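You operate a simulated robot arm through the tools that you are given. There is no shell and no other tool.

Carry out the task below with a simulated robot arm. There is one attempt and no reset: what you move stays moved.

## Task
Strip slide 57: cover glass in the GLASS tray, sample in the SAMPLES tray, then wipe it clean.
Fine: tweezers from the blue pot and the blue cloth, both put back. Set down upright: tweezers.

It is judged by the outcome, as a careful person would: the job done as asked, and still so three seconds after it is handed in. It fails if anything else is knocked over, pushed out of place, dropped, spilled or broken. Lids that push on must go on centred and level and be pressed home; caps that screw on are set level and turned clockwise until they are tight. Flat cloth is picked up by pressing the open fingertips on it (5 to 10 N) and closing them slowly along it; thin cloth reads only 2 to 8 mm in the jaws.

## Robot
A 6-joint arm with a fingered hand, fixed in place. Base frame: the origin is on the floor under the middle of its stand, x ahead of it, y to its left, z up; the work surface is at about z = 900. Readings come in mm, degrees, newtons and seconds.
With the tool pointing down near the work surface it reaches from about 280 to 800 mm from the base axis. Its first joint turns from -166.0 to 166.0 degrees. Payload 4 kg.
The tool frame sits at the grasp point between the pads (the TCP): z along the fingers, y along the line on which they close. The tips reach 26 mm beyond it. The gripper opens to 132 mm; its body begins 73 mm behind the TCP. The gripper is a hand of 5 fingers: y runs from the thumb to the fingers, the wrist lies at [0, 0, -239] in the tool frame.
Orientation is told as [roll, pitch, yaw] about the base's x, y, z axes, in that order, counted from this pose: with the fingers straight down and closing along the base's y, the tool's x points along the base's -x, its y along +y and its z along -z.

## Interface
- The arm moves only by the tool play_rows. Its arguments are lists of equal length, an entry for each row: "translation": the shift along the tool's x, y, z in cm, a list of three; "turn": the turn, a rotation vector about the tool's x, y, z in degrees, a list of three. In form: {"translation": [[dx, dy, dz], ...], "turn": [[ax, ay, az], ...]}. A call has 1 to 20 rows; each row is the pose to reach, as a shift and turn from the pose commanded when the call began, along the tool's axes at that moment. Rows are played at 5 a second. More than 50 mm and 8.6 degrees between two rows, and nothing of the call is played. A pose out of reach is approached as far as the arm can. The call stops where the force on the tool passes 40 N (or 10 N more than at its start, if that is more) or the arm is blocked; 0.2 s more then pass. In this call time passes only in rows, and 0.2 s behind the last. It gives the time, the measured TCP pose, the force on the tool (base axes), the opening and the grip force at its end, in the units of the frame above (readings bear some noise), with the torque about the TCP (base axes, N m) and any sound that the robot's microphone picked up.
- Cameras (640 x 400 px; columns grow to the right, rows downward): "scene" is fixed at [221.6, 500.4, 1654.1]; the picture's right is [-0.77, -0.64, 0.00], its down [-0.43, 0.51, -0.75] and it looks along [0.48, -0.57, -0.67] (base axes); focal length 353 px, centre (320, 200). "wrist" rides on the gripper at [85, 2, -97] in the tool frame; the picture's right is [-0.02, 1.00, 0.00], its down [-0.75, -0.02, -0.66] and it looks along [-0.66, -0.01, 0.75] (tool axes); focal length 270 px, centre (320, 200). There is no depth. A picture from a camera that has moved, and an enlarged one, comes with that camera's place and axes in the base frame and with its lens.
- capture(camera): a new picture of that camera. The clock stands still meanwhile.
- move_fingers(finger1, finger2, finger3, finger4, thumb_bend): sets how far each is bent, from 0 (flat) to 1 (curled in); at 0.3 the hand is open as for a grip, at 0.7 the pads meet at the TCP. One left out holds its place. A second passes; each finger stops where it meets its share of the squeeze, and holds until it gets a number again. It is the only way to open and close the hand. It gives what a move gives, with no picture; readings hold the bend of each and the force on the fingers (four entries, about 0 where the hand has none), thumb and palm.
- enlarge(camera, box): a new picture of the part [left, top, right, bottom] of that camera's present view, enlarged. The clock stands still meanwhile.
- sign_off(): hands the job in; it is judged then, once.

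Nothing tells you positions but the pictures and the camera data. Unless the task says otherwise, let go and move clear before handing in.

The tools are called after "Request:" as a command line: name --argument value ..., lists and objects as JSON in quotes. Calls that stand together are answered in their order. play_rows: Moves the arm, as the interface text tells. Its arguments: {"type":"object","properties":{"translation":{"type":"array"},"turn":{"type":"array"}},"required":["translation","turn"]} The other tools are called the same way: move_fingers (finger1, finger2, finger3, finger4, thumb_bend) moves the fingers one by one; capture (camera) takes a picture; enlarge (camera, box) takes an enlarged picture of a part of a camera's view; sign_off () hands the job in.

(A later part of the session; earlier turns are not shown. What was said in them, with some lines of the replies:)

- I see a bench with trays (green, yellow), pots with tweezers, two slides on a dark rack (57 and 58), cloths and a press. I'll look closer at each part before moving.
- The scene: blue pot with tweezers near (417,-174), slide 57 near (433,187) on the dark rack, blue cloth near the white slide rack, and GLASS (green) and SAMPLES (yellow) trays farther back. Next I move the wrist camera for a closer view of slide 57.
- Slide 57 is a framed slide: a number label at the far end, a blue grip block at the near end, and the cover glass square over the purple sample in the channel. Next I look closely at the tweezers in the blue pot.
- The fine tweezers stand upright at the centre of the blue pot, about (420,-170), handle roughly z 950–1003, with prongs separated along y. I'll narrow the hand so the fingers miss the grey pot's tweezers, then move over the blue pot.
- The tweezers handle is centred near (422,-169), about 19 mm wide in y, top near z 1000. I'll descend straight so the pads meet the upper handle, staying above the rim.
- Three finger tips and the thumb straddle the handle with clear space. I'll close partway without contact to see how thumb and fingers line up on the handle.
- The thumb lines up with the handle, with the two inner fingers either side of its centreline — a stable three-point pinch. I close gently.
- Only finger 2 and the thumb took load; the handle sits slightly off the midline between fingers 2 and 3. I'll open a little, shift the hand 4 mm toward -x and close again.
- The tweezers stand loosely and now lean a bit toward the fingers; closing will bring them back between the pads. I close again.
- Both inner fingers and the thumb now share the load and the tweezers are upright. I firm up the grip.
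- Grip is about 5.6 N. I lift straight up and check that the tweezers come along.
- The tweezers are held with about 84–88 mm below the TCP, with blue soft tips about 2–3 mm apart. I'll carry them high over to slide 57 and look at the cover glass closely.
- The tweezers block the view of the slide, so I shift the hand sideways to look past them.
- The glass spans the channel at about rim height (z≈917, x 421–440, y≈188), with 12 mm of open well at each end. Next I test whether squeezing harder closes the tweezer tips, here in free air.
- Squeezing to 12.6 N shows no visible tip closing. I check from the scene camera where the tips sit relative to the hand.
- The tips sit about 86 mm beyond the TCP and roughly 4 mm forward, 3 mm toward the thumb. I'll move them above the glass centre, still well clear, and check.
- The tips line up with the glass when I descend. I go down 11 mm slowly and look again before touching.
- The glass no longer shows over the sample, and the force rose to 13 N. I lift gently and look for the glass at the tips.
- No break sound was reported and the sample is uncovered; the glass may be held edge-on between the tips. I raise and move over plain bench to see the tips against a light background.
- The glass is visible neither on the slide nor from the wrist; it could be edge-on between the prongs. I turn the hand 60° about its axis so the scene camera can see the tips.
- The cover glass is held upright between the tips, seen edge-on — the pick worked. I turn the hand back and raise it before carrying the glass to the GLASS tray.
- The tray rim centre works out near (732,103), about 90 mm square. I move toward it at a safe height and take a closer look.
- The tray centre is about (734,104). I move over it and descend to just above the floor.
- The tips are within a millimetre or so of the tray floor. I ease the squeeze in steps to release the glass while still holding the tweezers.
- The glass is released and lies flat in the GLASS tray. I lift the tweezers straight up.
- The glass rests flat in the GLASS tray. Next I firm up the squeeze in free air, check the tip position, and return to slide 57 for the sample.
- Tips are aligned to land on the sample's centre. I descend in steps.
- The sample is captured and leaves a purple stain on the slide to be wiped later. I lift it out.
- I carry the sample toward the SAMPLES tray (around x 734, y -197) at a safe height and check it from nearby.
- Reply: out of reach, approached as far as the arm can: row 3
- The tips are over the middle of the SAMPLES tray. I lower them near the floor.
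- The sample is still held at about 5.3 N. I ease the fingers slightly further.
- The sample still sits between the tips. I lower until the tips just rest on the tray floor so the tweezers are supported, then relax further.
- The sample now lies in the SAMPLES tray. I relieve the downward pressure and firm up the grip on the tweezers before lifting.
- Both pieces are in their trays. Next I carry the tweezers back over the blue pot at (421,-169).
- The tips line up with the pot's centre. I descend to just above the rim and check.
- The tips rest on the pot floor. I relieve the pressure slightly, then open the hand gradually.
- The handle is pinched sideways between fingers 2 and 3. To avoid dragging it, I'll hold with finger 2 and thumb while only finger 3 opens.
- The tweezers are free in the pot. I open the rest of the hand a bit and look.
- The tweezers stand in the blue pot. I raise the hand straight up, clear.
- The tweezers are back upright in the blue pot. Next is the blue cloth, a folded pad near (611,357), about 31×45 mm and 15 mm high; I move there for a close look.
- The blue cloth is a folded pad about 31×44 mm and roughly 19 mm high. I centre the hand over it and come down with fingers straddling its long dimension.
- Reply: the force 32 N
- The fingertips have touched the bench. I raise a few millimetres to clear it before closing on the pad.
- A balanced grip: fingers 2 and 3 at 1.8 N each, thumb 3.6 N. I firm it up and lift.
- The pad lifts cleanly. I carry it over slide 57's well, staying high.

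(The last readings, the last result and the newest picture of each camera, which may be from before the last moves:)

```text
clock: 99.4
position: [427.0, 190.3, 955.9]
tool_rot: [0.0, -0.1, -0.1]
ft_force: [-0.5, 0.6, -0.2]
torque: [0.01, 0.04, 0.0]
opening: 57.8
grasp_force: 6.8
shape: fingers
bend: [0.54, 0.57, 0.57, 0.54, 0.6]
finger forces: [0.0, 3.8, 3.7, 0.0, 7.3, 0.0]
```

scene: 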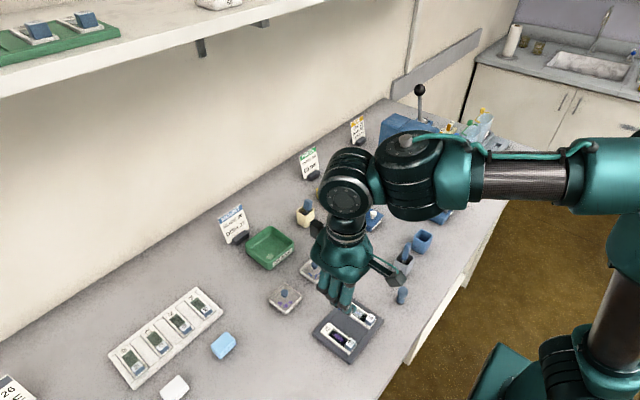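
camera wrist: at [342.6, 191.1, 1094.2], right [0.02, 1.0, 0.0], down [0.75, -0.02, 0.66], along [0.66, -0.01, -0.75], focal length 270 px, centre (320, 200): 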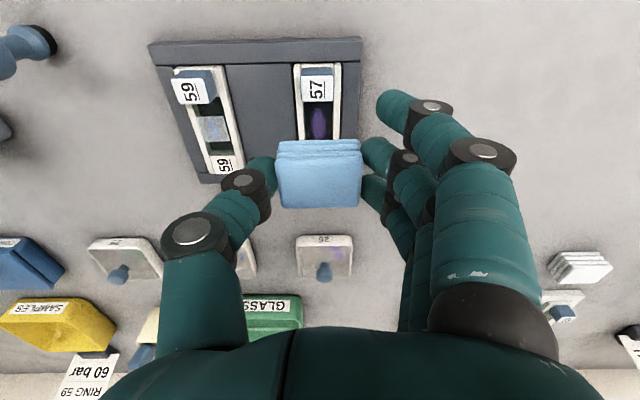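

Request:
play_rows --translation '[[0, 0, 0.1]]' --turn '[[0, 0, 0]]'

Request:
play_rows --translation '[[0, 0, 0.1]]' --turn '[[0, 0, 0]]'

Request:
enlarge --camera "wrist" --box '[220, 60, 420, 220]'

```text
clock: 99.8
position: [427.1, 189.3, 955.9]
tool_rot: [0.0, 0.0, 0.1]
ft_force: [-0.5, 0.2, -0.3]
torque: [0.01, 0.01, -0.02]
opening: 58.1
grasp_force: 7.4
shape: fingers
bend: [0.54, 0.57, 0.57, 0.54, 0.6]
finger forces: [0.1, 3.7, 3.6, 0.0, 7.3, 0.1]
```

```text
clock: 100.2
position: [426.7, 188.7, 954.1]
tool_rot: [0.1, 0.0, 0.0]
ft_force: [0.1, -0.3, 0.2]
torque: [0.01, 0.0, 0.0]
opening: 58.1
grasp_force: 7.6
shape: fingers
bend: [0.54, 0.57, 0.57, 0.54, 0.6]
finger forces: [0.0, 3.6, 3.6, 0.1, 7.3, 0.0]
```

```text
2.50 times, centred on (320, 140) of wrist
camera zoom: at [342.9, 191.2, 1050.8], right [0.02, 1.0, 0.0], down [0.75, -0.02, 0.66], along [0.66, -0.01, -0.75], focal length 676 px, centre (320, 350)
```

zoom: 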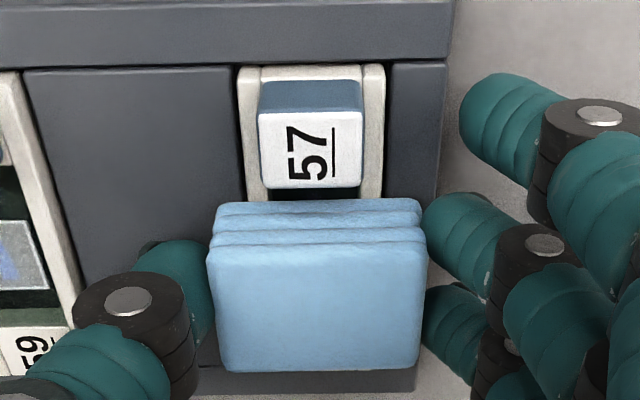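

Request:
play_rows --translation '[[0, 0, 0.1]]' --turn '[[0, 0, 0]]'

Request:
play_rows --translation '[[0, 0, 0.1]]' --turn '[[0, 0, 0]]'

Request:
play_rows --translation '[[0, 0, 0.1]]' --turn '[[0, 0, 0]]'

```text
clock: 100.6
position: [427.1, 188.4, 953.3]
tool_rot: [0.1, -0.1, 0.0]
ft_force: [0.3, -0.9, -0.1]
torque: [0.0, 0.01, -0.01]
opening: 57.8
grasp_force: 7.4
shape: fingers
bend: [0.54, 0.57, 0.57, 0.54, 0.6]
finger forces: [0.0, 3.7, 3.7, 0.0, 7.2, 0.0]
```

```text
clock: 101.0
position: [427.4, 188.4, 951.8]
tool_rot: [0.0, 0.0, 0.0]
ft_force: [-0.2, -0.5, -0.1]
torque: [-0.01, -0.01, 0.05]
opening: 57.6
grasp_force: 7.2
shape: fingers
bend: [0.54, 0.57, 0.57, 0.54, 0.6]
finger forces: [0.0, 3.8, 3.7, 0.0, 7.4, 0.0]
```

```text
clock: 101.4
position: [428.1, 188.2, 951.7]
tool_rot: [0.1, 0.0, 0.0]
ft_force: [-0.4, 0.5, -0.4]
torque: [0.02, -0.04, 0.03]
opening: 58.1
grasp_force: 7.5
shape: fingers
bend: [0.54, 0.57, 0.57, 0.54, 0.6]
finger forces: [0.0, 3.6, 3.7, 0.0, 7.4, 0.0]
```

Request:
play_rows --translation '[[0, 0, 0.1]]' --turn '[[0, 0, 0]]'

Request:
play_rows --translation '[[0, 0, 0.1]]' --turn '[[0, 0, 0]]'

Request:
enlarge --camera "wrist" --box '[220, 60, 420, 220]'

Request:
enlarge --camera "scene" --box '[310, 300, 374, 360]'

```text
clock: 101.8
position: [427.8, 188.8, 949.5]
tool_rot: [0.0, 0.0, 0.1]
ft_force: [-0.1, 1.0, 2.7]
torque: [0.09, 0.0, -0.04]
opening: 57.6
grasp_force: 7.9
shape: fingers
bend: [0.54, 0.57, 0.57, 0.54, 0.6]
finger forces: [0.0, 4.2, 4.1, 0.0, 7.5, 0.0]
```

```text
clock: 102.2
position: [429.2, 189.0, 950.2]
tool_rot: [0.0, -0.1, -0.1]
ft_force: [-2.2, 1.1, 9.6]
torque: [0.08, 0.02, 0.02]
opening: 58.0
grasp_force: 8.2
shape: fingers
bend: [0.54, 0.58, 0.58, 0.54, 0.6]
finger forces: [0.1, 4.5, 4.5, 0.0, 8.2, 0.1]
```

```text
2.50 times, centred on (320, 140) of wrist
camera zoom: at [343.5, 191.0, 1046.9], right [0.02, 1.0, 0.0], down [0.75, -0.02, 0.66], along [0.66, -0.01, -0.75], focal length 676 px, centre (320, 350)
```

zoom: 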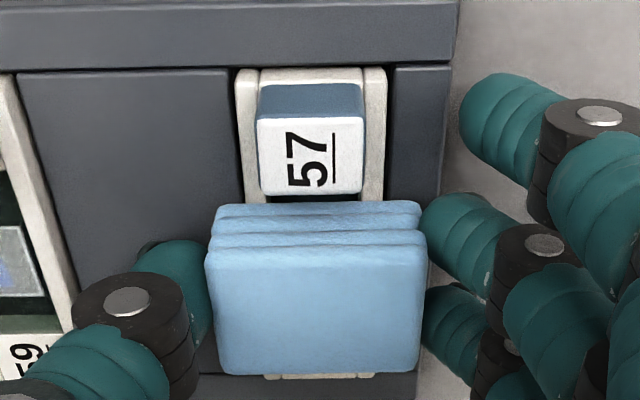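

```text
6.67 times, centred on (342, 330) of scene
camera zoom: at [221.6, 500.4, 1654.1], right [-0.77, -0.64, 0.0], down [-0.43, 0.51, -0.75], along [0.48, -0.57, -0.67], focal length 2350 px, centre (173, -667)
```

zoom: 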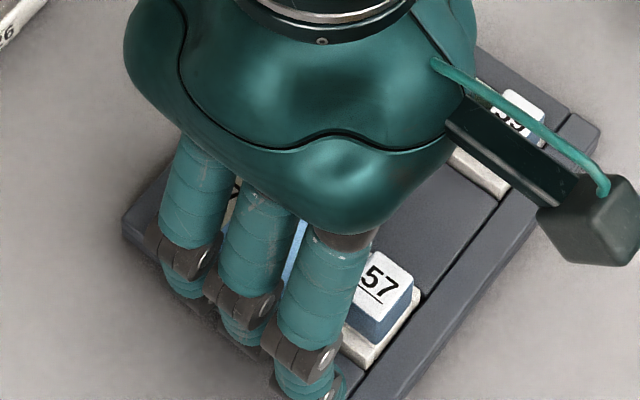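

The pad rests on the slide's glass surface (about 10 N). I ease slightly and stroke back and forth along the slide.

Request:
play_rows --translation '[[0, 0, -0.04], [0.25, 0, -0.04], [0.5, 0, -0.04], [0.2, 0, -0.04], [-0.2, 0, -0.04], [-0.6, 0, -0.04], [-1.0, 0, -0.04], [-0.6, 0, -0.04], [-0.2, 0, -0.04], [0.2, 0, -0.04], [0.5, 0, -0.04], [0.2, 0, -0.04], [-0.2, 0, -0.04], [-0.6, 0, -0.04], [-1.0, 0, -0.04], [-0.6, 0, -0.04], [-0.2, 0, -0.04], [0, 0, -0.04]]' --turn '[[0, 0, 0], [0, 0, 0], [0, 0, 0], [0, 0, 0], [0, 0, 0], [0, 0, 0], [0, 0, 0], [0, 0, 0], [0, 0, 0], [0, 0, 0], [0, 0, 0], [0, 0, 0], [0, 0, 0], [0, 0, 0], [0, 0, 0], [0, 0, 0], [0, 0, 0], [0, 0, 0]]'

Request:
enlarge --camera "wrist" --box '[220, 60, 420, 220]'

```text
clock: 106.0
position: [427.4, 188.6, 949.1]
tool_rot: [0.0, 0.0, 0.0]
ft_force: [0.3, -0.5, -0.7]
torque: [0.01, -0.02, -0.01]
opening: 58.4
grasp_force: 7.2
shape: fingers
bend: [0.54, 0.58, 0.58, 0.54, 0.6]
finger forces: [0.0, 3.9, 3.9, 0.1, 7.7, 0.0]
```

```text
2.50 times, centred on (320, 140) of wrist
camera zoom: at [343.4, 191.5, 1046.7], right [0.02, 1.0, 0.0], down [0.75, -0.02, 0.66], along [0.66, -0.01, -0.75], focal length 676 px, centre (320, 350)
```

zoom: 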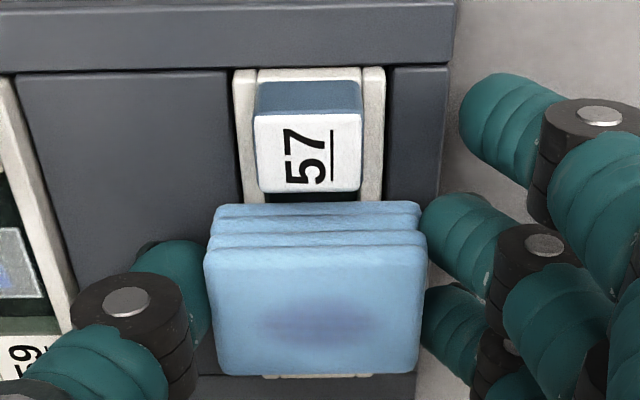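

The cloth shows a purple smudge, so wiping works. I lift and check how clean the slide is.

Request:
play_rows --translation '[[0, 0, -1.0], [0, 0, -3.0], [0, 0.0, -5.0], [0, 2.0, -6.0], [0, 5.0, -6.0]]' --turn '[[0, 0, 0], [0, 0, 0], [0, 0, 0], [0, 0, 0], [0, 0, 0]]'

Request:
capture --camera "wrist"

Request:
enlarge --camera "wrist" --box '[210, 60, 310, 150]'

Request:
enlarge --camera "scene" --box '[310, 300, 390, 365]'

```text
clock: 107.2
position: [427.8, 238.1, 1008.5]
tool_rot: [0.0, 0.1, -0.1]
ft_force: [-1.0, 0.4, -0.2]
torque: [-0.03, 0.0, 0.0]
opening: 58.3
grasp_force: 7.7
shape: fingers
bend: [0.54, 0.58, 0.58, 0.54, 0.6]
finger forces: [0.1, 3.8, 3.8, 0.1, 7.7, 0.1]
```

```text
taken
camera wrist: at [343.5, 241.0, 1105.7], right [0.02, 1.0, 0.0], down [0.75, -0.02, 0.66], along [0.66, -0.01, -0.75], focal length 270 px, centre (320, 200)
```

wrist: 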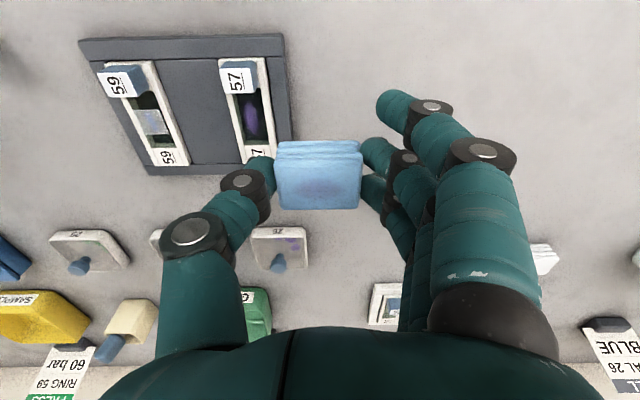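

```text
4.44 times, centred on (260, 105) of wrist
camera zoom: at [343.5, 241.0, 1105.7], right [0.02, 1.0, 0.0], down [0.75, -0.02, 0.66], along [0.66, -0.01, -0.75], focal length 1201 px, centre (587, 622)
```

zoom: 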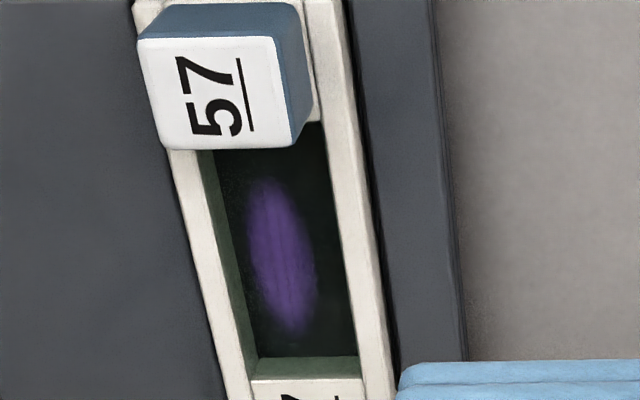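

```text
6.15 times, centred on (350, 332) of scene
camera zoom: at [221.6, 500.4, 1654.1], right [-0.77, -0.64, 0.0], down [-0.43, 0.51, -0.75], along [0.48, -0.57, -0.67], focal length 2170 px, centre (135, -615)
```

zoom: 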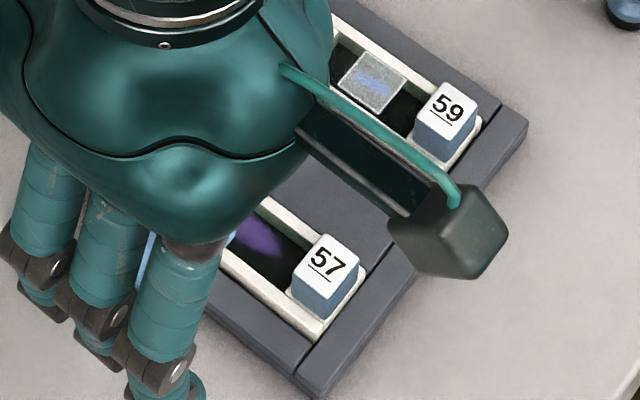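

The stain is only partly reduced; contact was lost during the strokes. I go back down and wipe again with steadier pressure.

Request:
play_rows --translation '[[0, -2.5, 0], [0, -5.0, 0], [0, -5.0, 2.0], [0, -5.0, 4.0], [0, -5.0, 5.5], [0, -5.0, 5.9]]' --turn '[[0, 0, 0], [0, 0, 0], [0, 0, 0], [0, 0, 0], [0, 0, 0], [0, 0, 0]]'

Request:
play_rows --translation '[[0, 0, 0.05], [0, 0, 0.1]]' --turn '[[0, 0, 0], [0, 0, 0]]'

Request:
play_rows --translation '[[0, 0, 0.05]]' --turn '[[0, 0, 0]]'

```text
clock: 108.6
position: [427.8, 188.5, 949.2]
tool_rot: [0.1, -0.1, 0.0]
ft_force: [-0.5, -0.3, 0.3]
torque: [-0.01, 0.04, 0.0]
opening: 58.2
grasp_force: 7.8
shape: fingers
bend: [0.54, 0.58, 0.58, 0.54, 0.6]
finger forces: [0.1, 3.8, 3.8, 0.0, 7.8, 0.0]
```

```text
clock: 109.2
position: [427.1, 187.8, 949.8]
tool_rot: [0.0, 0.0, 0.0]
ft_force: [-0.3, -0.6, 4.7]
torque: [0.03, 0.01, -0.03]
opening: 58.6
grasp_force: 7.4
shape: fingers
bend: [0.54, 0.58, 0.58, 0.54, 0.6]
finger forces: [0.1, 3.9, 4.0, 0.0, 7.6, 0.1]
```

```text
clock: 109.6
position: [427.9, 188.6, 949.0]
tool_rot: [0.0, 0.0, 0.0]
ft_force: [0.6, 0.1, 5.5]
torque: [0.0, 0.0, 0.04]
opening: 58.3
grasp_force: 7.7
shape: fingers
bend: [0.54, 0.58, 0.58, 0.54, 0.6]
finger forces: [0.0, 4.0, 4.1, 0.1, 7.7, 0.0]
```

Request:
move_fingers --finger2 0.65 --finger3 0.65 --thumb_bend 0.66

Request:
play_rows --translation '[[0.2, 0, 0.05], [0.4, 0, 0.05], [0.6, 0, 0.05], [0.3, 0, 0.05], [0, 0, 0.05], [-0.3, 0, 0.05], [-0.6, 0, 0.05], [-0.9, 0, 0.05]]' --turn '[[0, 0, 0], [0, 0, 0], [0, 0, 0], [0, 0, 0], [0, 0, 0], [0, 0, 0], [0, 0, 0], [0, 0, 0]]'

```text
clock: 110.6
position: [427.4, 189.0, 948.1]
tool_rot: [0.0, 0.0, 0.0]
ft_force: [1.2, 0.7, 4.4]
torque: [-0.02, 0.0, -0.03]
opening: 57.7
grasp_force: 12.0
shape: fingers
bend: [0.54, 0.58, 0.58, 0.54, 0.62]
finger forces: [0.0, 5.8, 5.7, 0.0, 11.8, 0.0]
```

```text
clock: 112.4
position: [437.1, 187.6, 948.2]
tool_rot: [0.0, 0.1, -0.1]
ft_force: [-1.3, 0.0, 2.2]
torque: [0.01, 0.04, 0.06]
opening: 57.8
grasp_force: 11.9
shape: fingers
bend: [0.54, 0.58, 0.58, 0.54, 0.62]
finger forces: [0.1, 5.7, 5.9, 0.1, 11.6, 0.0]
```

Request:
play_rows --translation '[[0, 0, 0.06], [0.3, 0, 0.06], [0.6, 0, 0.06], [0.9, 0, 0.06], [1.2, 0, 0.06], [1.5, 0, 0.06], [1.2, 0, 0.06], [0.9, 0, 0.06], [0.6, 0, 0.06], [0.3, 0, 0.06], [0, 0, 0.06], [0.3, 0, 0.06], [0.6, 0, 0.06], [0.9, 0, 0.06], [1.2, 0, 0.06], [1.5, 0, 0.06], [1.2, 0, 0.06], [0.9, 0, 0.06]]' --turn '[[0, 0, 0], [0, 0, 0], [0, 0, 0], [0, 0, 0], [0, 0, 0], [0, 0, 0], [0, 0, 0], [0, 0, 0], [0, 0, 0], [0, 0, 0], [0, 0, 0], [0, 0, 0], [0, 0, 0], [0, 0, 0], [0, 0, 0], [0, 0, 0], [0, 0, 0], [0, 0, 0]]'

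Request:
enlarge --camera "wrist" --box '[220, 60, 420, 220]'

```text
clock: 116.2
position: [426.2, 188.0, 948.3]
tool_rot: [-0.1, 0.0, 0.1]
ft_force: [-3.5, 0.9, 4.7]
torque: [0.03, 0.08, 0.06]
opening: 58.3
grasp_force: 12.0
shape: fingers
bend: [0.54, 0.59, 0.59, 0.54, 0.62]
finger forces: [0.0, 6.0, 6.2, 0.0, 11.9, 0.0]
```

```text
2.50 times, centred on (320, 140) of wrist
camera zoom: at [342.6, 191.7, 1044.9], right [0.02, 1.0, 0.0], down [0.75, -0.02, 0.66], along [0.66, -0.01, -0.75], focal length 676 px, centre (320, 350)
```

zoom: 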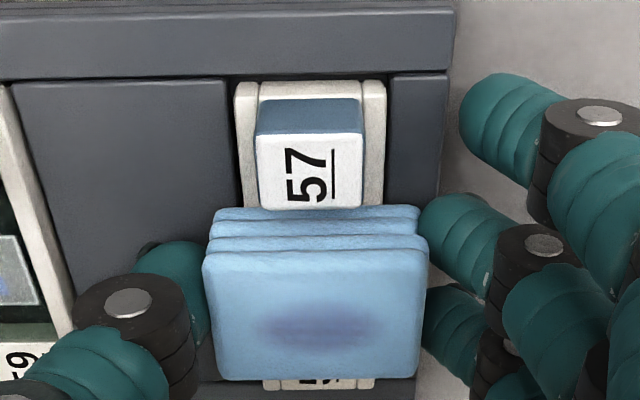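

Request:
play_rows --translation '[[-0.2, 0, -1.0], [-0.3, 0, -3.0], [-0.3, 0.0, -5.0], [-0.3, 2.0, -6.0], [-0.3, 5.0, -6.0]]' --turn '[[0, 0, 0], [0, 0, 0], [0, 0, 0], [0, 0, 0], [0, 0, 0]]'

Request:
enlarge --camera "wrist" --box '[210, 60, 310, 150]'

Request:
enlarge --camera "wrist" --box '[60, 20, 340, 200]'

```text
clock: 117.4
position: [431.5, 241.2, 1008.5]
tool_rot: [0.0, -0.1, 0.0]
ft_force: [0.3, 0.3, -0.1]
torque: [-0.02, 0.02, 0.0]
opening: 58.1
grasp_force: 12.4
shape: fingers
bend: [0.54, 0.59, 0.59, 0.54, 0.62]
finger forces: [0.0, 5.8, 5.8, 0.1, 11.8, 0.0]
```

```text
4.44 times, centred on (260, 105) of wrist
camera zoom: at [346.5, 243.2, 1104.9], right [0.02, 1.0, 0.0], down [0.75, -0.02, 0.66], along [0.66, -0.01, -0.75], focal length 1201 px, centre (587, 622)
```

zoom: 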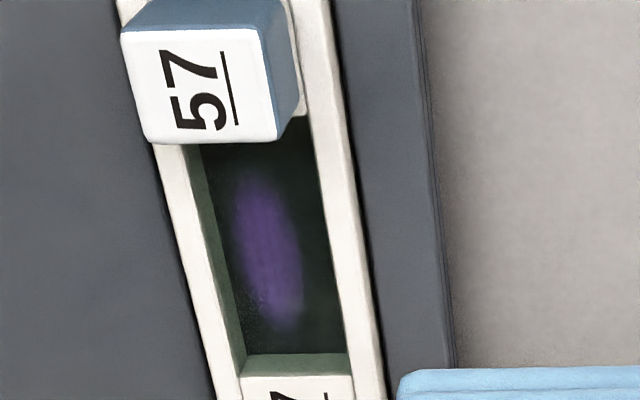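

```text
2.22 times, centred on (200, 110) of wrist
camera zoom: at [346.5, 243.2, 1104.9], right [0.02, 1.0, 0.0], down [0.75, -0.02, 0.66], along [0.66, -0.01, -0.75], focal length 601 px, centre (587, 400)
```

zoom: 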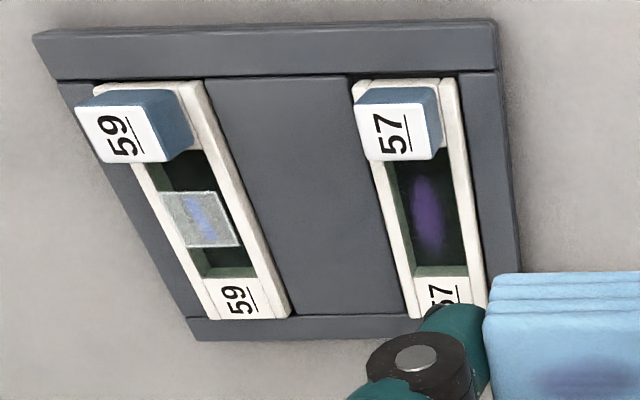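

The stain is fading but still visible; wiping is cumulative. I return and do longer wiping with steady pressure.

Request:
play_rows --translation '[[0, -2.6, 0], [0, -5.2, 0], [0, -5.2, 2.0], [0, -5.2, 4.0], [0, -5.2, 5.5], [0, -5.2, 6.0]]' --turn '[[0, 0, 0], [0, 0, 0], [0, 0, 0], [0, 0, 0], [0, 0, 0], [0, 0, 0]]'

Request:
play_rows --translation '[[0, 0, 0.05], [0, 0, 0.1]]' --turn '[[0, 0, 0], [0, 0, 0]]'

```text
clock: 118.8
position: [431.2, 186.9, 947.2]
tool_rot: [0.0, 0.0, 0.0]
ft_force: [-0.8, -0.2, 4.9]
torque: [-0.02, 0.02, -0.02]
opening: 58.1
grasp_force: 12.3
shape: fingers
bend: [0.54, 0.59, 0.59, 0.54, 0.62]
finger forces: [0.0, 5.9, 6.0, 0.1, 12.4, 0.1]
```

```text
clock: 119.4
position: [431.2, 187.5, 946.6]
tool_rot: [0.0, -0.1, 0.0]
ft_force: [-1.4, 0.4, 11.4]
torque: [0.01, 0.02, 0.01]
opening: 57.9
grasp_force: 12.3
shape: fingers
bend: [0.54, 0.59, 0.59, 0.54, 0.62]
finger forces: [0.1, 6.6, 6.7, 0.0, 12.6, 0.0]
```

Request:
play_rows --translation '[[0.3, 0, 0], [0.6, 0, 0], [0.2, 0, 0], [-0.2, 0, 0], [-0.6, 0, 0], [-0.9, 0, 0], [-0.5, 0, 0], [-0.1, 0, 0], [0.3, 0, 0], [0.6, 0, 0], [0.2, 0, 0], [-0.2, 0, 0], [-0.6, 0, 0], [-0.9, 0, 0], [-0.5, 0, 0], [-0.1, 0, 0], [0.3, 0, 0], [0.6, 0, 0], [0.3, 0, 0], [0, 0, 0]]' --turn '[[0, 0, 0], [0, 0, 0], [0, 0, 0], [0, 0, 0], [0, 0, 0], [0, 0, 0], [0, 0, 0], [0, 0, 0], [0, 0, 0], [0, 0, 0], [0, 0, 0], [0, 0, 0], [0, 0, 0], [0, 0, 0], [0, 0, 0], [0, 0, 0], [0, 0, 0], [0, 0, 0], [0, 0, 0], [0, 0, 0]]'

Request:
play_rows --translation '[[0.3, 0, 0.03], [0.6, 0, 0.03], [0.2, 0, 0.03], [-0.2, 0, 0.03], [-0.6, 0, 0.03], [-0.9, 0, 0.03], [-0.5, 0, 0.03], [-0.1, 0, 0.03], [0.3, 0, 0.03], [0.6, 0, 0.03], [0.2, 0, 0.03], [-0.2, 0, 0.03], [-0.6, 0, 0.03], [-0.9, 0, 0.03], [-0.5, 0, 0.03], [-0.1, 0, 0.03], [0.3, 0, 0.03], [0.6, 0, 0.03], [0.3, 0, 0.03], [0, 0, 0.03]]' --turn '[[0, 0, 0], [0, 0, 0], [0, 0, 0], [0, 0, 0], [0, 0, 0], [0, 0, 0], [0, 0, 0], [0, 0, 0], [0, 0, 0], [0, 0, 0], [0, 0, 0], [0, 0, 0], [0, 0, 0], [0, 0, 0], [0, 0, 0], [0, 0, 0], [0, 0, 0], [0, 0, 0], [0, 0, 0], [0, 0, 0]]'

Request:
enlarge --camera "wrist" --box '[220, 60, 420, 220]'

```text
clock: 123.6
position: [429.3, 187.2, 947.3]
tool_rot: [0.1, 0.0, 0.0]
ft_force: [-4.9, 0.0, 7.0]
torque: [-0.01, 0.14, -0.01]
opening: 58.0
grasp_force: 12.1
shape: fingers
bend: [0.54, 0.59, 0.59, 0.54, 0.62]
finger forces: [0.1, 5.9, 6.0, 0.1, 12.2, 0.0]
```

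```text
clock: 127.8
position: [430.1, 186.3, 946.2]
tool_rot: [-0.1, 0.0, 0.0]
ft_force: [-0.7, 0.8, 2.6]
torque: [0.02, 0.03, 0.02]
opening: 58.1
grasp_force: 11.8
shape: fingers
bend: [0.54, 0.59, 0.59, 0.54, 0.62]
finger forces: [0.0, 5.8, 5.9, 0.0, 11.7, 0.1]
```

```text
2.50 times, centred on (320, 140) of wrist
camera zoom: at [345.6, 190.2, 1043.7], right [0.02, 1.0, 0.0], down [0.75, -0.02, 0.66], along [0.66, -0.01, -0.75], focal length 676 px, centre (320, 350)
```

zoom: 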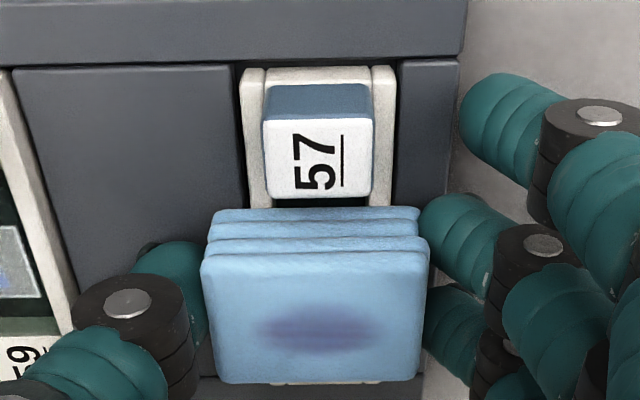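

Request:
play_rows --translation '[[0, 0, -1.0], [0, 0, -3.0], [0, 0.0, -5.0], [0, 2.0, -6.0], [0, 5.0, -6.0]]' --turn '[[0, 0, 0], [0, 0, 0], [0, 0, 0], [0, 0, 0], [0, 0, 0]]'

Request:
enlarge --camera "wrist" --box '[210, 60, 310, 150]'

Request:
enlarge --camera "scene" --box '[310, 300, 390, 365]'

```text
clock: 129.0
position: [429.5, 236.6, 1008.4]
tool_rot: [0.0, 0.0, -0.1]
ft_force: [-0.8, 0.2, 0.1]
torque: [0.01, 0.02, -0.01]
opening: 58.0
grasp_force: 11.6
shape: fingers
bend: [0.54, 0.59, 0.59, 0.54, 0.62]
finger forces: [0.0, 5.8, 5.8, 0.1, 11.8, 0.0]
```

```text
4.44 times, centred on (260, 105) of wrist
camera zoom: at [344.9, 240.0, 1105.4], right [0.02, 1.0, 0.0], down [0.75, -0.02, 0.66], along [0.66, -0.01, -0.75], focal length 1201 px, centre (587, 622)
```

zoom: 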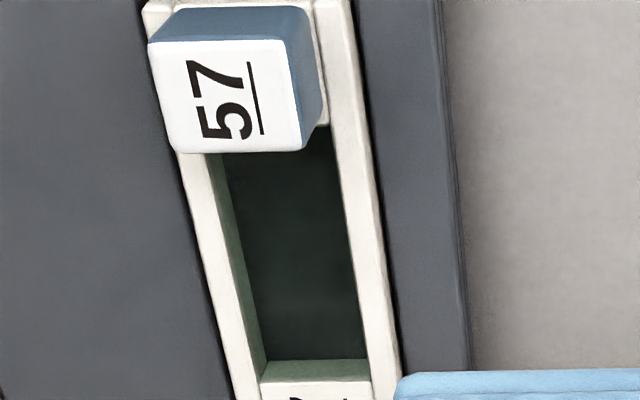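

```text
6.15 times, centred on (350, 332) of scene
camera zoom: at [221.6, 500.4, 1654.1], right [-0.77, -0.64, 0.0], down [-0.43, 0.51, -0.75], along [0.48, -0.57, -0.67], focal length 2170 px, centre (135, -615)
```

zoom: 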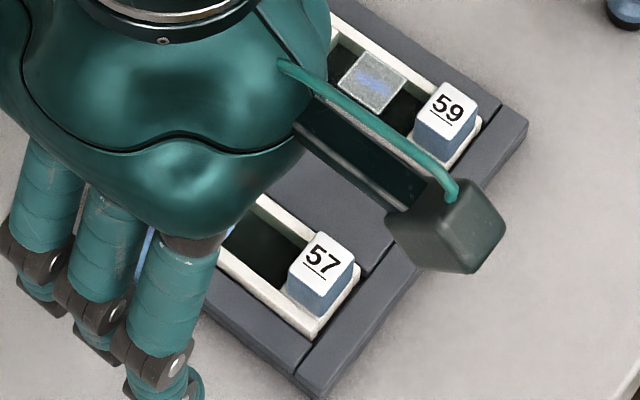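

The slide is now clean. I carry the cloth back to its original spot near (611,361).

Request:
play_rows --translation '[[-2.98, 2.06, -0.5], [-5.96, 4.11, -0.5], [-8.95, 6.17, -0.5], [-11.93, 8.23, -0.5], [-14.91, 10.28, 0], [-17.89, 12.34, 0], [-17.89, 12.34, 2.0], [-17.89, 12.34, 4.0], [-17.89, 12.34, 5.5], [-17.89, 12.34, 6.5]]' --turn '[[0, 0, 0], [0, 0, 0], [0, 0, 0], [0, 0, 0], [0, 0, 0], [0, 0, 0], [0, 0, 0], [0, 0, 0], [0, 0, 0], [0, 0, 0]]'

Request:
capture --camera "wrist"

Request:
enlarge --camera "scene" --box '[180, 300, 270, 380]'

```text
clock: 131.2
position: [609.4, 360.5, 940.7]
tool_rot: [0.0, 0.0, 0.0]
ft_force: [-1.2, 0.4, 0.9]
torque: [0.0, 0.01, 0.0]
opening: 58.0
grasp_force: 11.6
shape: fingers
bend: [0.54, 0.59, 0.59, 0.54, 0.62]
finger forces: [0.1, 5.8, 5.8, 0.0, 11.5, 0.0]
```

```text
taken
camera wrist: at [524.6, 362.4, 1038.6], right [0.02, 1.0, 0.0], down [0.75, -0.02, 0.66], along [0.66, -0.01, -0.75], focal length 270 px, centre (320, 200)
```

wrist: 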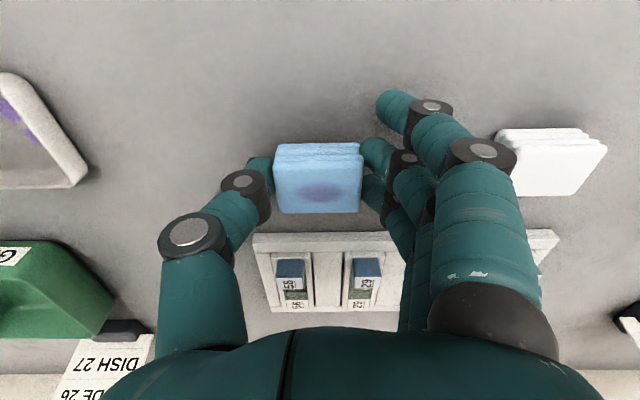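

```text
5.00 times, centred on (225, 340) of scene
camera zoom: at [221.6, 500.4, 1654.1], right [-0.77, -0.64, 0.0], down [-0.43, 0.51, -0.75], along [0.48, -0.57, -0.67], focal length 1763 px, centre (795, -500)
```

zoom: 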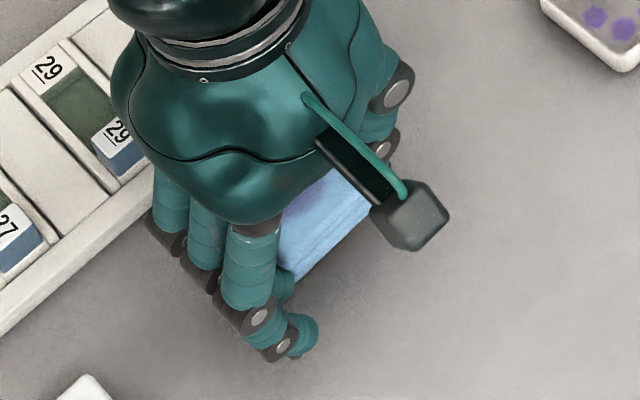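

Request:
play_rows --translation '[[0, 0, 0.15], [0, 0, 0.3]]' --turn '[[0, 0, 0], [0, 0, 0]]'

Request:
play_rows --translation '[[0, 0, 0.1]]' --turn '[[0, 0, 0]]'

Request:
play_rows --translation '[[0, 0, 0.1]]' --turn '[[0, 0, 0]]'

```text
clock: 131.8
position: [608.4, 360.0, 937.4]
tool_rot: [0.0, 0.0, 0.0]
ft_force: [0.0, 0.4, -0.1]
torque: [0.01, 0.02, 0.0]
opening: 58.2
grasp_force: 11.6
shape: fingers
bend: [0.54, 0.59, 0.59, 0.54, 0.62]
finger forces: [0.0, 5.8, 5.8, 0.0, 11.5, 0.0]
```

```text
clock: 132.2
position: [609.4, 361.1, 937.3]
tool_rot: [0.0, -0.1, 0.0]
ft_force: [-0.6, 0.2, 0.9]
torque: [0.0, -0.01, 0.0]
opening: 57.7
grasp_force: 11.4
shape: fingers
bend: [0.54, 0.59, 0.59, 0.54, 0.62]
finger forces: [0.0, 5.8, 5.7, 0.0, 11.4, 0.0]
```

```text
clock: 132.6
position: [609.4, 360.7, 935.2]
tool_rot: [0.1, -0.1, 0.0]
ft_force: [-0.1, 0.6, 0.1]
torque: [0.01, 0.02, -0.04]
opening: 57.9
grasp_force: 11.5
shape: fingers
bend: [0.54, 0.59, 0.59, 0.54, 0.62]
finger forces: [0.1, 5.8, 5.8, 0.0, 11.5, 0.0]
```

Request:
play_rows --translation '[[0, 0, 0.07]]' --turn '[[0, 0, 0]]'

Request:
play_rows --translation '[[0, 0, 0.07]]' --turn '[[0, 0, 0]]'

```text
clock: 133.0
position: [608.4, 359.6, 935.7]
tool_rot: [0.0, 0.0, 0.0]
ft_force: [-1.0, 0.7, 0.5]
torque: [0.02, 0.0, 0.0]
opening: 58.1
grasp_force: 11.6
shape: fingers
bend: [0.54, 0.59, 0.59, 0.54, 0.62]
finger forces: [0.0, 5.8, 5.9, 0.0, 11.6, 0.0]
```

```text
clock: 133.4
position: [609.1, 359.8, 935.5]
tool_rot: [0.0, 0.0, -0.1]
ft_force: [0.0, 0.8, -0.3]
torque: [0.02, 0.0, 0.03]
opening: 57.7
grasp_force: 11.3
shape: fingers
bend: [0.54, 0.59, 0.59, 0.54, 0.62]
finger forces: [0.1, 5.8, 5.8, 0.0, 11.5, 0.1]
```

Request:
play_rows --translation '[[0, 0, 0.07]]' --turn '[[0, 0, 0]]'

Request:
play_rows --translation '[[0, 0, 0.07]]' --turn '[[0, 0, 0]]'

Request:
enlarge --camera "wrist" --box '[220, 90, 420, 230]'

```text
clock: 133.8
position: [609.4, 360.7, 936.7]
tool_rot: [0.0, 0.0, 0.0]
ft_force: [0.2, 0.1, 0.0]
torque: [0.01, 0.02, -0.02]
opening: 57.9
grasp_force: 11.4
shape: fingers
bend: [0.54, 0.59, 0.59, 0.54, 0.62]
finger forces: [0.0, 5.7, 5.8, 0.1, 11.4, 0.1]
```

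```text
clock: 134.2
position: [608.4, 359.6, 934.5]
tool_rot: [0.0, 0.0, -0.1]
ft_force: [-0.2, 0.7, 0.9]
torque: [0.01, 0.0, -0.01]
opening: 57.9
grasp_force: 11.9
shape: fingers
bend: [0.54, 0.59, 0.59, 0.54, 0.62]
finger forces: [0.0, 5.8, 5.8, 0.1, 11.4, 0.1]
```

```text
2.86 times, centred on (320, 160) of wrist
camera zoom: at [525.0, 362.8, 1031.0], right [0.02, 1.0, 0.0], down [0.75, -0.02, 0.66], along [0.66, -0.01, -0.75], focal length 772 px, centre (320, 314)
```

zoom: 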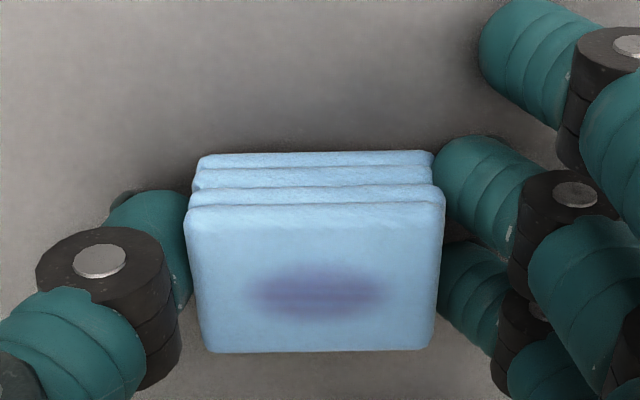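

Request:
play_rows --translation '[[0, 0, 0.08]]' --turn '[[0, 0, 0]]'

Request:
play_rows --translation '[[0, 0, 0.08]]' --turn '[[0, 0, 0]]'

```text
clock: 134.6
position: [610.1, 359.5, 932.6]
tool_rot: [-0.1, 0.0, 0.1]
ft_force: [0.3, 0.1, -0.2]
torque: [0.02, -0.01, -0.02]
opening: 57.8
grasp_force: 11.0
shape: fingers
bend: [0.54, 0.59, 0.59, 0.54, 0.62]
finger forces: [0.0, 5.8, 5.7, 0.0, 11.5, 0.0]
```

```text
clock: 135.0
position: [609.6, 359.0, 933.7]
tool_rot: [0.0, 0.0, 0.0]
ft_force: [0.3, 0.4, 3.7]
torque: [0.13, -0.01, 0.03]
opening: 58.0
grasp_force: 13.0
shape: fingers
bend: [0.54, 0.59, 0.59, 0.54, 0.62]
finger forces: [2.5, 5.9, 5.8, 1.3, 11.4, 0.0]
```

Fingers 1 and 4 touched the bench before the cloth did. I curl them out of the way and lower the last millimetre.

Request:
move_fingers --finger1 0.62 --finger4 0.62

Request:
play_rows --translation '[[0, 0, 0.08]]' --turn '[[0, 0, 0]]'

Request:
play_rows --translation '[[0, 0, 0.08]]' --turn '[[0, 0, 0]]'

```text
clock: 136.0
position: [608.6, 360.3, 933.3]
tool_rot: [0.0, 0.0, 0.0]
ft_force: [-0.6, -0.2, 0.5]
torque: [-0.05, -0.02, 0.0]
opening: 46.9
grasp_force: 11.9
shape: fingers
bend: [0.62, 0.59, 0.59, 0.62, 0.62]
finger forces: [0.0, 5.9, 5.9, 0.0, 11.5, 0.1]
```

```text
clock: 136.4
position: [609.2, 359.6, 932.7]
tool_rot: [0.0, 0.0, -0.2]
ft_force: [-0.3, -0.2, 1.9]
torque: [0.07, 0.02, -0.03]
opening: 46.7
grasp_force: 12.8
shape: fingers
bend: [0.62, 0.59, 0.59, 0.62, 0.62]
finger forces: [0.1, 6.8, 6.7, 0.1, 11.7, 0.0]
```

```text
clock: 136.8
position: [609.3, 360.0, 932.4]
tool_rot: [0.1, -0.2, 0.0]
ft_force: [-2.5, 0.2, 8.2]
torque: [0.26, 0.06, 0.04]
opening: 46.7
grasp_force: 15.0
shape: fingers
bend: [0.62, 0.59, 0.59, 0.62, 0.62]
finger forces: [0.0, 9.8, 9.1, 0.1, 11.8, 0.0]
```

Request:
play_rows --translation '[[0, 0, -0.12]]' --turn '[[0, 0, 0]]'

Request:
move_fingers --finger2 0.565 --finger3 0.565 --thumb_bend 0.575

Request:
enlarge --camera "wrist" --box '[220, 90, 420, 230]'

```text
clock: 137.2
position: [609.4, 360.3, 932.4]
tool_rot: [0.0, -0.1, 0.0]
ft_force: [-0.7, 0.4, 5.1]
torque: [0.17, 0.04, 0.03]
opening: 46.9
grasp_force: 14.1
shape: fingers
bend: [0.62, 0.59, 0.59, 0.62, 0.62]
finger forces: [0.0, 8.2, 8.2, 0.1, 11.7, 0.0]
```

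```text
clock: 138.2
position: [610.6, 359.3, 932.2]
tool_rot: [0.1, -0.1, 0.0]
ft_force: [0.2, -0.6, 16.4]
torque: [-0.52, -0.02, -0.04]
opening: 47.8
grasp_force: 8.9
shape: fingers
bend: [0.62, 0.56, 0.56, 0.62, 0.58]
finger forces: [0.0, 0.9, 0.7, 0.0, 15.9, 0.1]
```

```text
2.86 times, centred on (320, 160) of wrist
camera zoom: at [524.9, 362.6, 1029.6], right [0.02, 1.0, 0.0], down [0.75, -0.02, 0.66], along [0.66, -0.01, -0.75], focal length 772 px, centre (320, 314)
```

zoom: 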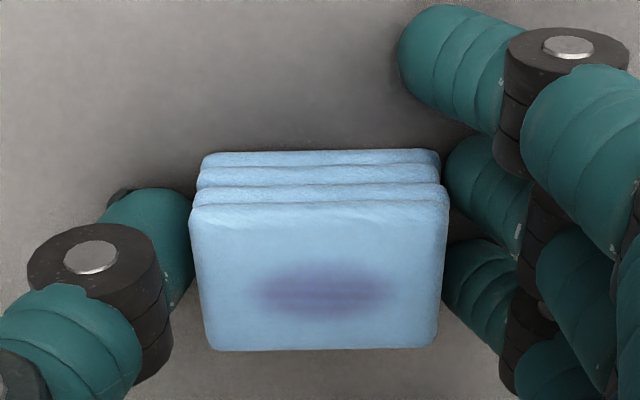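

The cloth is on the bench and the thumb tip is pressing the table; I raise a little, then open wider.

Request:
play_rows --translation '[[0, 0, -0.2], [0, 0, -0.45]]' --turn '[[0, 0, 0], [0, 0, 0]]'

Request:
move_fingers --finger1 0.52 --finger2 0.52 --finger3 0.52 --finger4 0.52 --thumb_bend 0.52

Request:
enlarge --camera "wrist" --box '[220, 90, 420, 230]'

```text
clock: 138.8
position: [610.7, 360.0, 935.8]
tool_rot: [0.1, 0.0, 0.0]
ft_force: [0.2, 0.0, -0.3]
torque: [-0.04, 0.02, -0.02]
opening: 47.6
grasp_force: 0.7
shape: fingers
bend: [0.62, 0.56, 0.56, 0.62, 0.57]
finger forces: [0.1, 0.1, 0.1, 0.0, 0.5, 0.0]
```

```text
clock: 139.8
position: [608.8, 360.5, 936.5]
tool_rot: [0.0, 0.1, 0.0]
ft_force: [0.2, 0.1, 0.2]
torque: [-0.02, 0.0, 0.04]
opening: 67.9
grasp_force: 0.0
shape: fingers
bend: [0.52, 0.52, 0.52, 0.52, 0.52]
finger forces: [0.0, 0.1, 0.0, 0.0, 0.1, 0.0]
```

```text
2.86 times, centred on (320, 160) of wrist
camera zoom: at [525.2, 363.2, 1033.6], right [0.02, 1.0, 0.0], down [0.75, -0.02, 0.66], along [0.66, -0.01, -0.75], focal length 772 px, centre (320, 314)
```

zoom: 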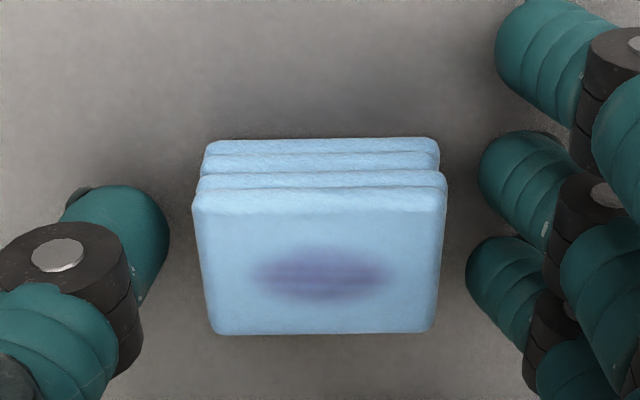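

The cloth sits within about 2 mm of where it started. I raise the hand clear and survey everything.

Request:
play_rows --translation '[[0, 0, -1.0], [0, 0, -3.0], [0, 0, -6.0], [0, 0, -10.0], [1.0, 0, -14.0], [3.0, 0, -18.0], [6.0, -2.0, -21.0], [9.0, -5.0, -24.0]]' --turn '[[0, 0, 0], [0, 0, 0], [0, 0, 0], [0, 0, 0], [0, 0, 0], [0, 0, 0], [0, 0, 0], [0, 0, 0]]'

Request:
capture --camera "scene"

Request:
capture --camera "wrist"

```text
refused: row 8 steps farther than a row can; nothing moved
```

```text
taken
```

scene: 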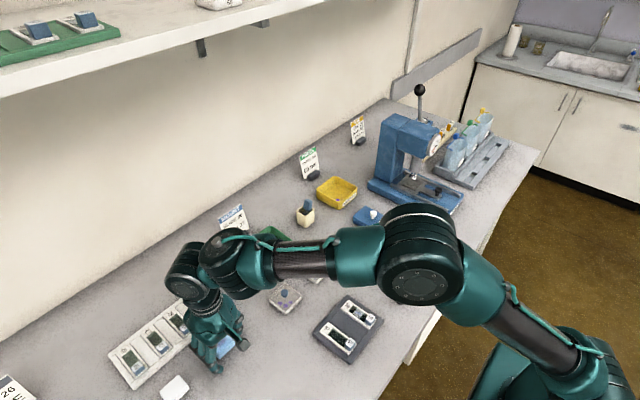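

```text
taken
camera wrist: at [525.2, 363.2, 1033.6], right [0.02, 1.0, 0.0], down [0.75, -0.02, 0.66], along [0.66, -0.01, -0.75], focal length 270 px, centre (320, 200)
```

wrist: 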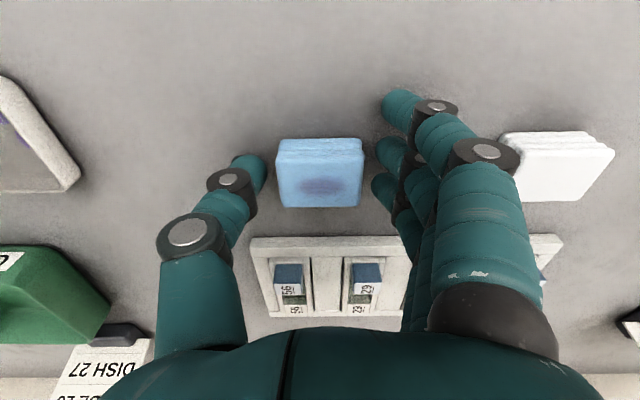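

That move was refused for one over-long row; nothing moved. I repeat it with shorter steps.

Request:
play_rows --translation '[[0, 0, -1.0], [0, 0, -3.0], [0, 0, -6.0], [0, 0, -9.5], [0, 0, -13.0], [2.0, -1.0, -16.5], [4.5, -3.0, -19.0], [7.0, -5.5, -21.0], [9.5, -8.5, -22.5], [12.0, -11.5, -24.0], [14.0, -15.0, -25.0]]' --turn '[[0, 0, 0], [0, 0, 0], [0, 0, 0], [0, 0, 0], [0, 0, 0], [0, 0, 0], [0, 0, 0], [0, 0, 0], [0, 0, 0], [0, 0, 0], [0, 0, 0]]'

Request:
capture --camera "scene"

Request:
capture --camera "wrist"

```text
clock: 142.2
position: [470.1, 207.8, 1185.9]
tool_rot: [-0.1, 0.1, 0.0]
ft_force: [0.0, 0.0, -0.8]
torque: [0.02, 0.03, 0.0]
opening: 67.8
grasp_force: 0.1
shape: fingers
bend: [0.52, 0.52, 0.52, 0.52, 0.52]
finger forces: [0.0, 0.0, 0.1, 0.0, 0.0, 0.0]
```

```text
taken
```

scene: 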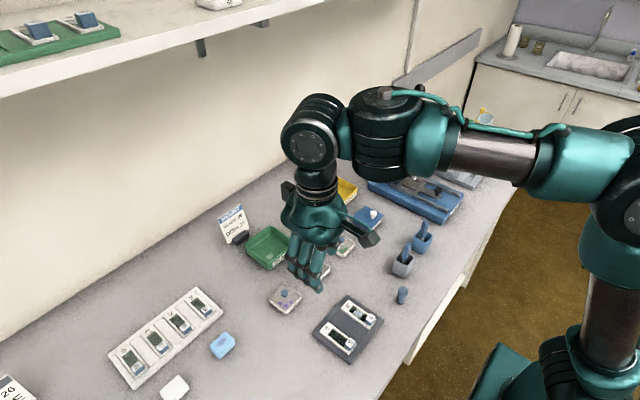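

```text
taken
camera wrist: at [385.9, 212.2, 1282.5], right [0.02, 1.0, 0.0], down [0.75, -0.02, 0.66], along [0.66, -0.01, -0.75], focal length 270 px, centre (320, 200)
```

wrist: 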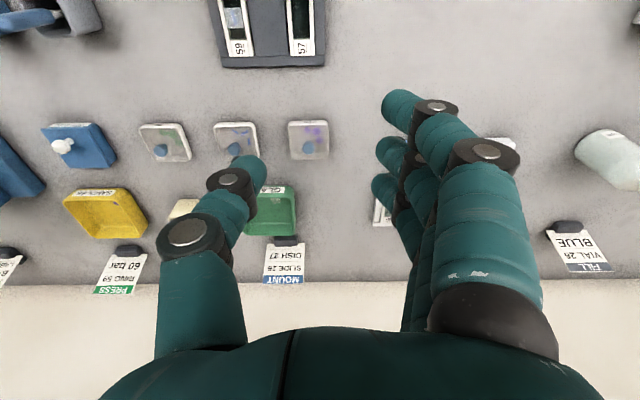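

Request:
play_rows --translation '[[0.2, -3.5, -1.2], [0.4, -7.0, -2.4], [0.5, -10.5, -3.6], [0.7, -14.0, -4.8], [0.9, -17.5, -6.0], [1.0, -21.0, -7.2], [1.2, -24.5, -8.4], [1.4, -28.5, -9.5]]' --turn '[[0, 0, 0], [0, 0, 0], [0, 0, 0], [0, 0, 0], [0, 0, 0], [0, 0, 0], [0, 0, 0], [0, 0, 0]]'

Request:
enlarge --camera "scene" --box '[240, 160, 400, 280]'

Request:
enlarge --camera "scene" --box '[300, 210, 450, 370]'

Request:
enlarge --camera "scene" --box '[90, 270, 290, 400]'

Request:
enlarge --camera "scene" --box '[310, 290, 390, 365]'

Request:
capture --camera "scene"

```text
clock: 144.0
position: [454.8, -74.4, 1279.9]
tool_rot: [0.1, -0.1, -0.1]
ft_force: [-0.4, 0.3, 0.0]
torque: [-0.01, 0.02, -0.01]
opening: 67.9
grasp_force: 0.0
shape: fingers
bend: [0.52, 0.52, 0.52, 0.52, 0.52]
finger forces: [0.0, 0.0, 0.1, 0.0, 0.1, 0.0]
```

```text
3.33 times, centred on (320, 220) of scene
camera zoom: at [221.6, 500.4, 1654.1], right [-0.77, -0.64, 0.0], down [-0.43, 0.51, -0.75], along [0.48, -0.57, -0.67], focal length 1175 px, centre (320, 133)
```

zoom: 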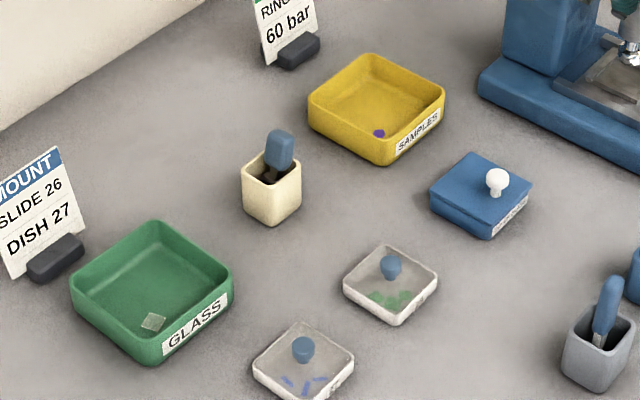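

```text
2.50 times, centred on (375, 290) of scene
camera zoom: at [221.6, 500.4, 1654.1], right [-0.77, -0.64, 0.0], down [-0.43, 0.51, -0.75], along [0.48, -0.57, -0.67], focal length 881 px, centre (182, -25)
```

zoom: 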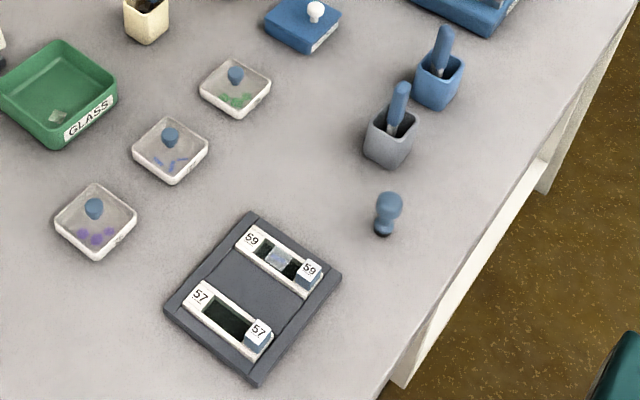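

```text
3.08 times, centred on (190, 335) of scene
camera zoom: at [221.6, 500.4, 1654.1], right [-0.77, -0.64, 0.0], down [-0.43, 0.51, -0.75], along [0.48, -0.57, -0.67], focal length 1085 px, centre (720, -215)
```

zoom: 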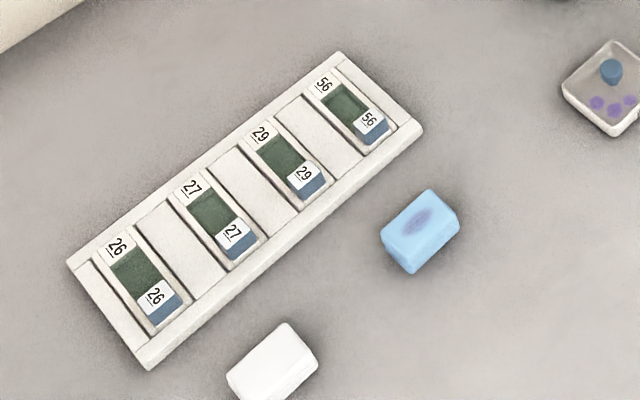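

```text
5.33 times, centred on (350, 328) of scene
camera zoom: at [221.6, 500.4, 1654.1], right [-0.77, -0.64, 0.0], down [-0.43, 0.51, -0.75], along [0.48, -0.57, -0.67], focal length 1880 px, centre (160, -480)
```

zoom: 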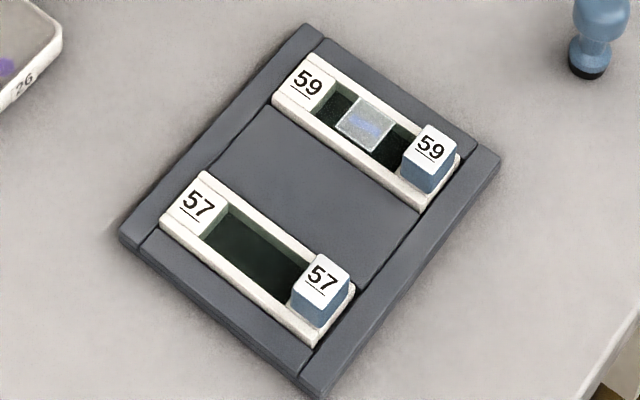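

```text
taken
```

scene: 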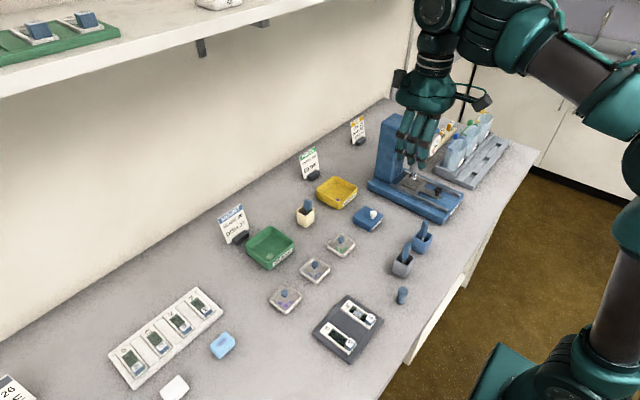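

Request:
enlarge --camera "scene" --box '[328, 318, 368, 350]'

Request:
enlarge --camera "scene" --box '[395, 215, 445, 255]'

```text
12.50 times, centred on (348, 334) of scene
camera zoom: at [221.6, 500.4, 1654.1], right [-0.77, -0.64, 0.0], down [-0.43, 0.51, -0.75], along [0.48, -0.57, -0.67], focal length 4407 px, centre (-30, -1475)
```

zoom: 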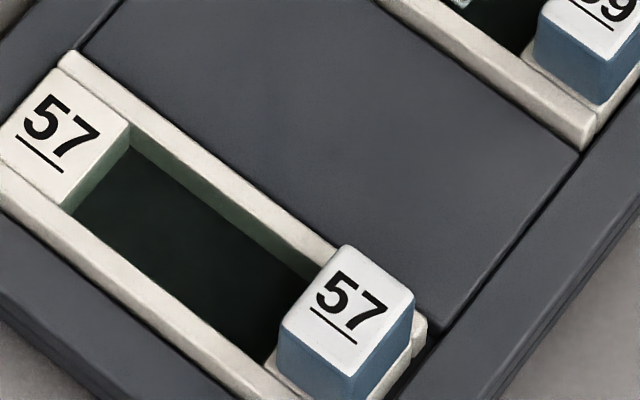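

```text
10.00 times, centred on (420, 235) of scene
camera zoom: at [221.6, 500.4, 1654.1], right [-0.77, -0.64, 0.0], down [-0.43, 0.51, -0.75], along [0.48, -0.57, -0.67], focal length 3526 px, centre (-680, -150)
```

zoom: 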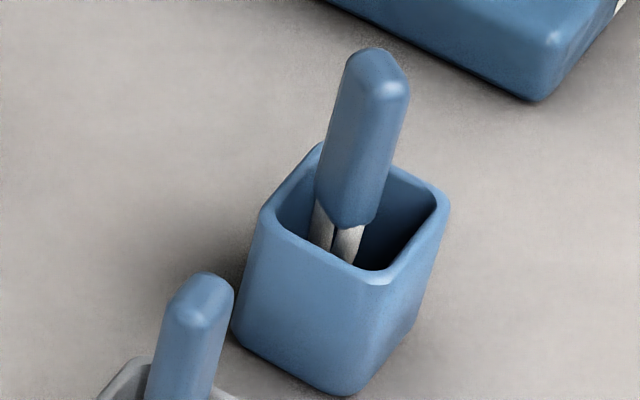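

The cover glass is in the GLASS tray, the sample is in the SAMPLES tray, and slide 57 is clean in its slot. The tweezers stand upright in the blue pot, the blue cloth is back in its place, and the hand is clear. I hand the job in.

Request:
sign_off

```text
The job is handed in.
```

Slide 57 is stripped and wiped, and I've handed the job in. I don't have the judge's verdict. These are the final states I saw in the last pictures:

- **Cover glass:** it lies flat in the GLASS tray.
- **Sample:** it lies in the SAMPLES tray.
- **Slide 57:** it is clean with no stain visible, and still in its slot on the dark rack.
- **Tweezers:** they stand upright in the blue pot, turned slightly from how they started.
- **Blue cloth:** it is back within about 2 mm of its starting spot. It now carries a purple smudge from the wiping.

While I was picking up and putting back the cloth, the fingertips pressed on the bare bench, up to about 32 N. Nothing was knocked over or broken that I could see.
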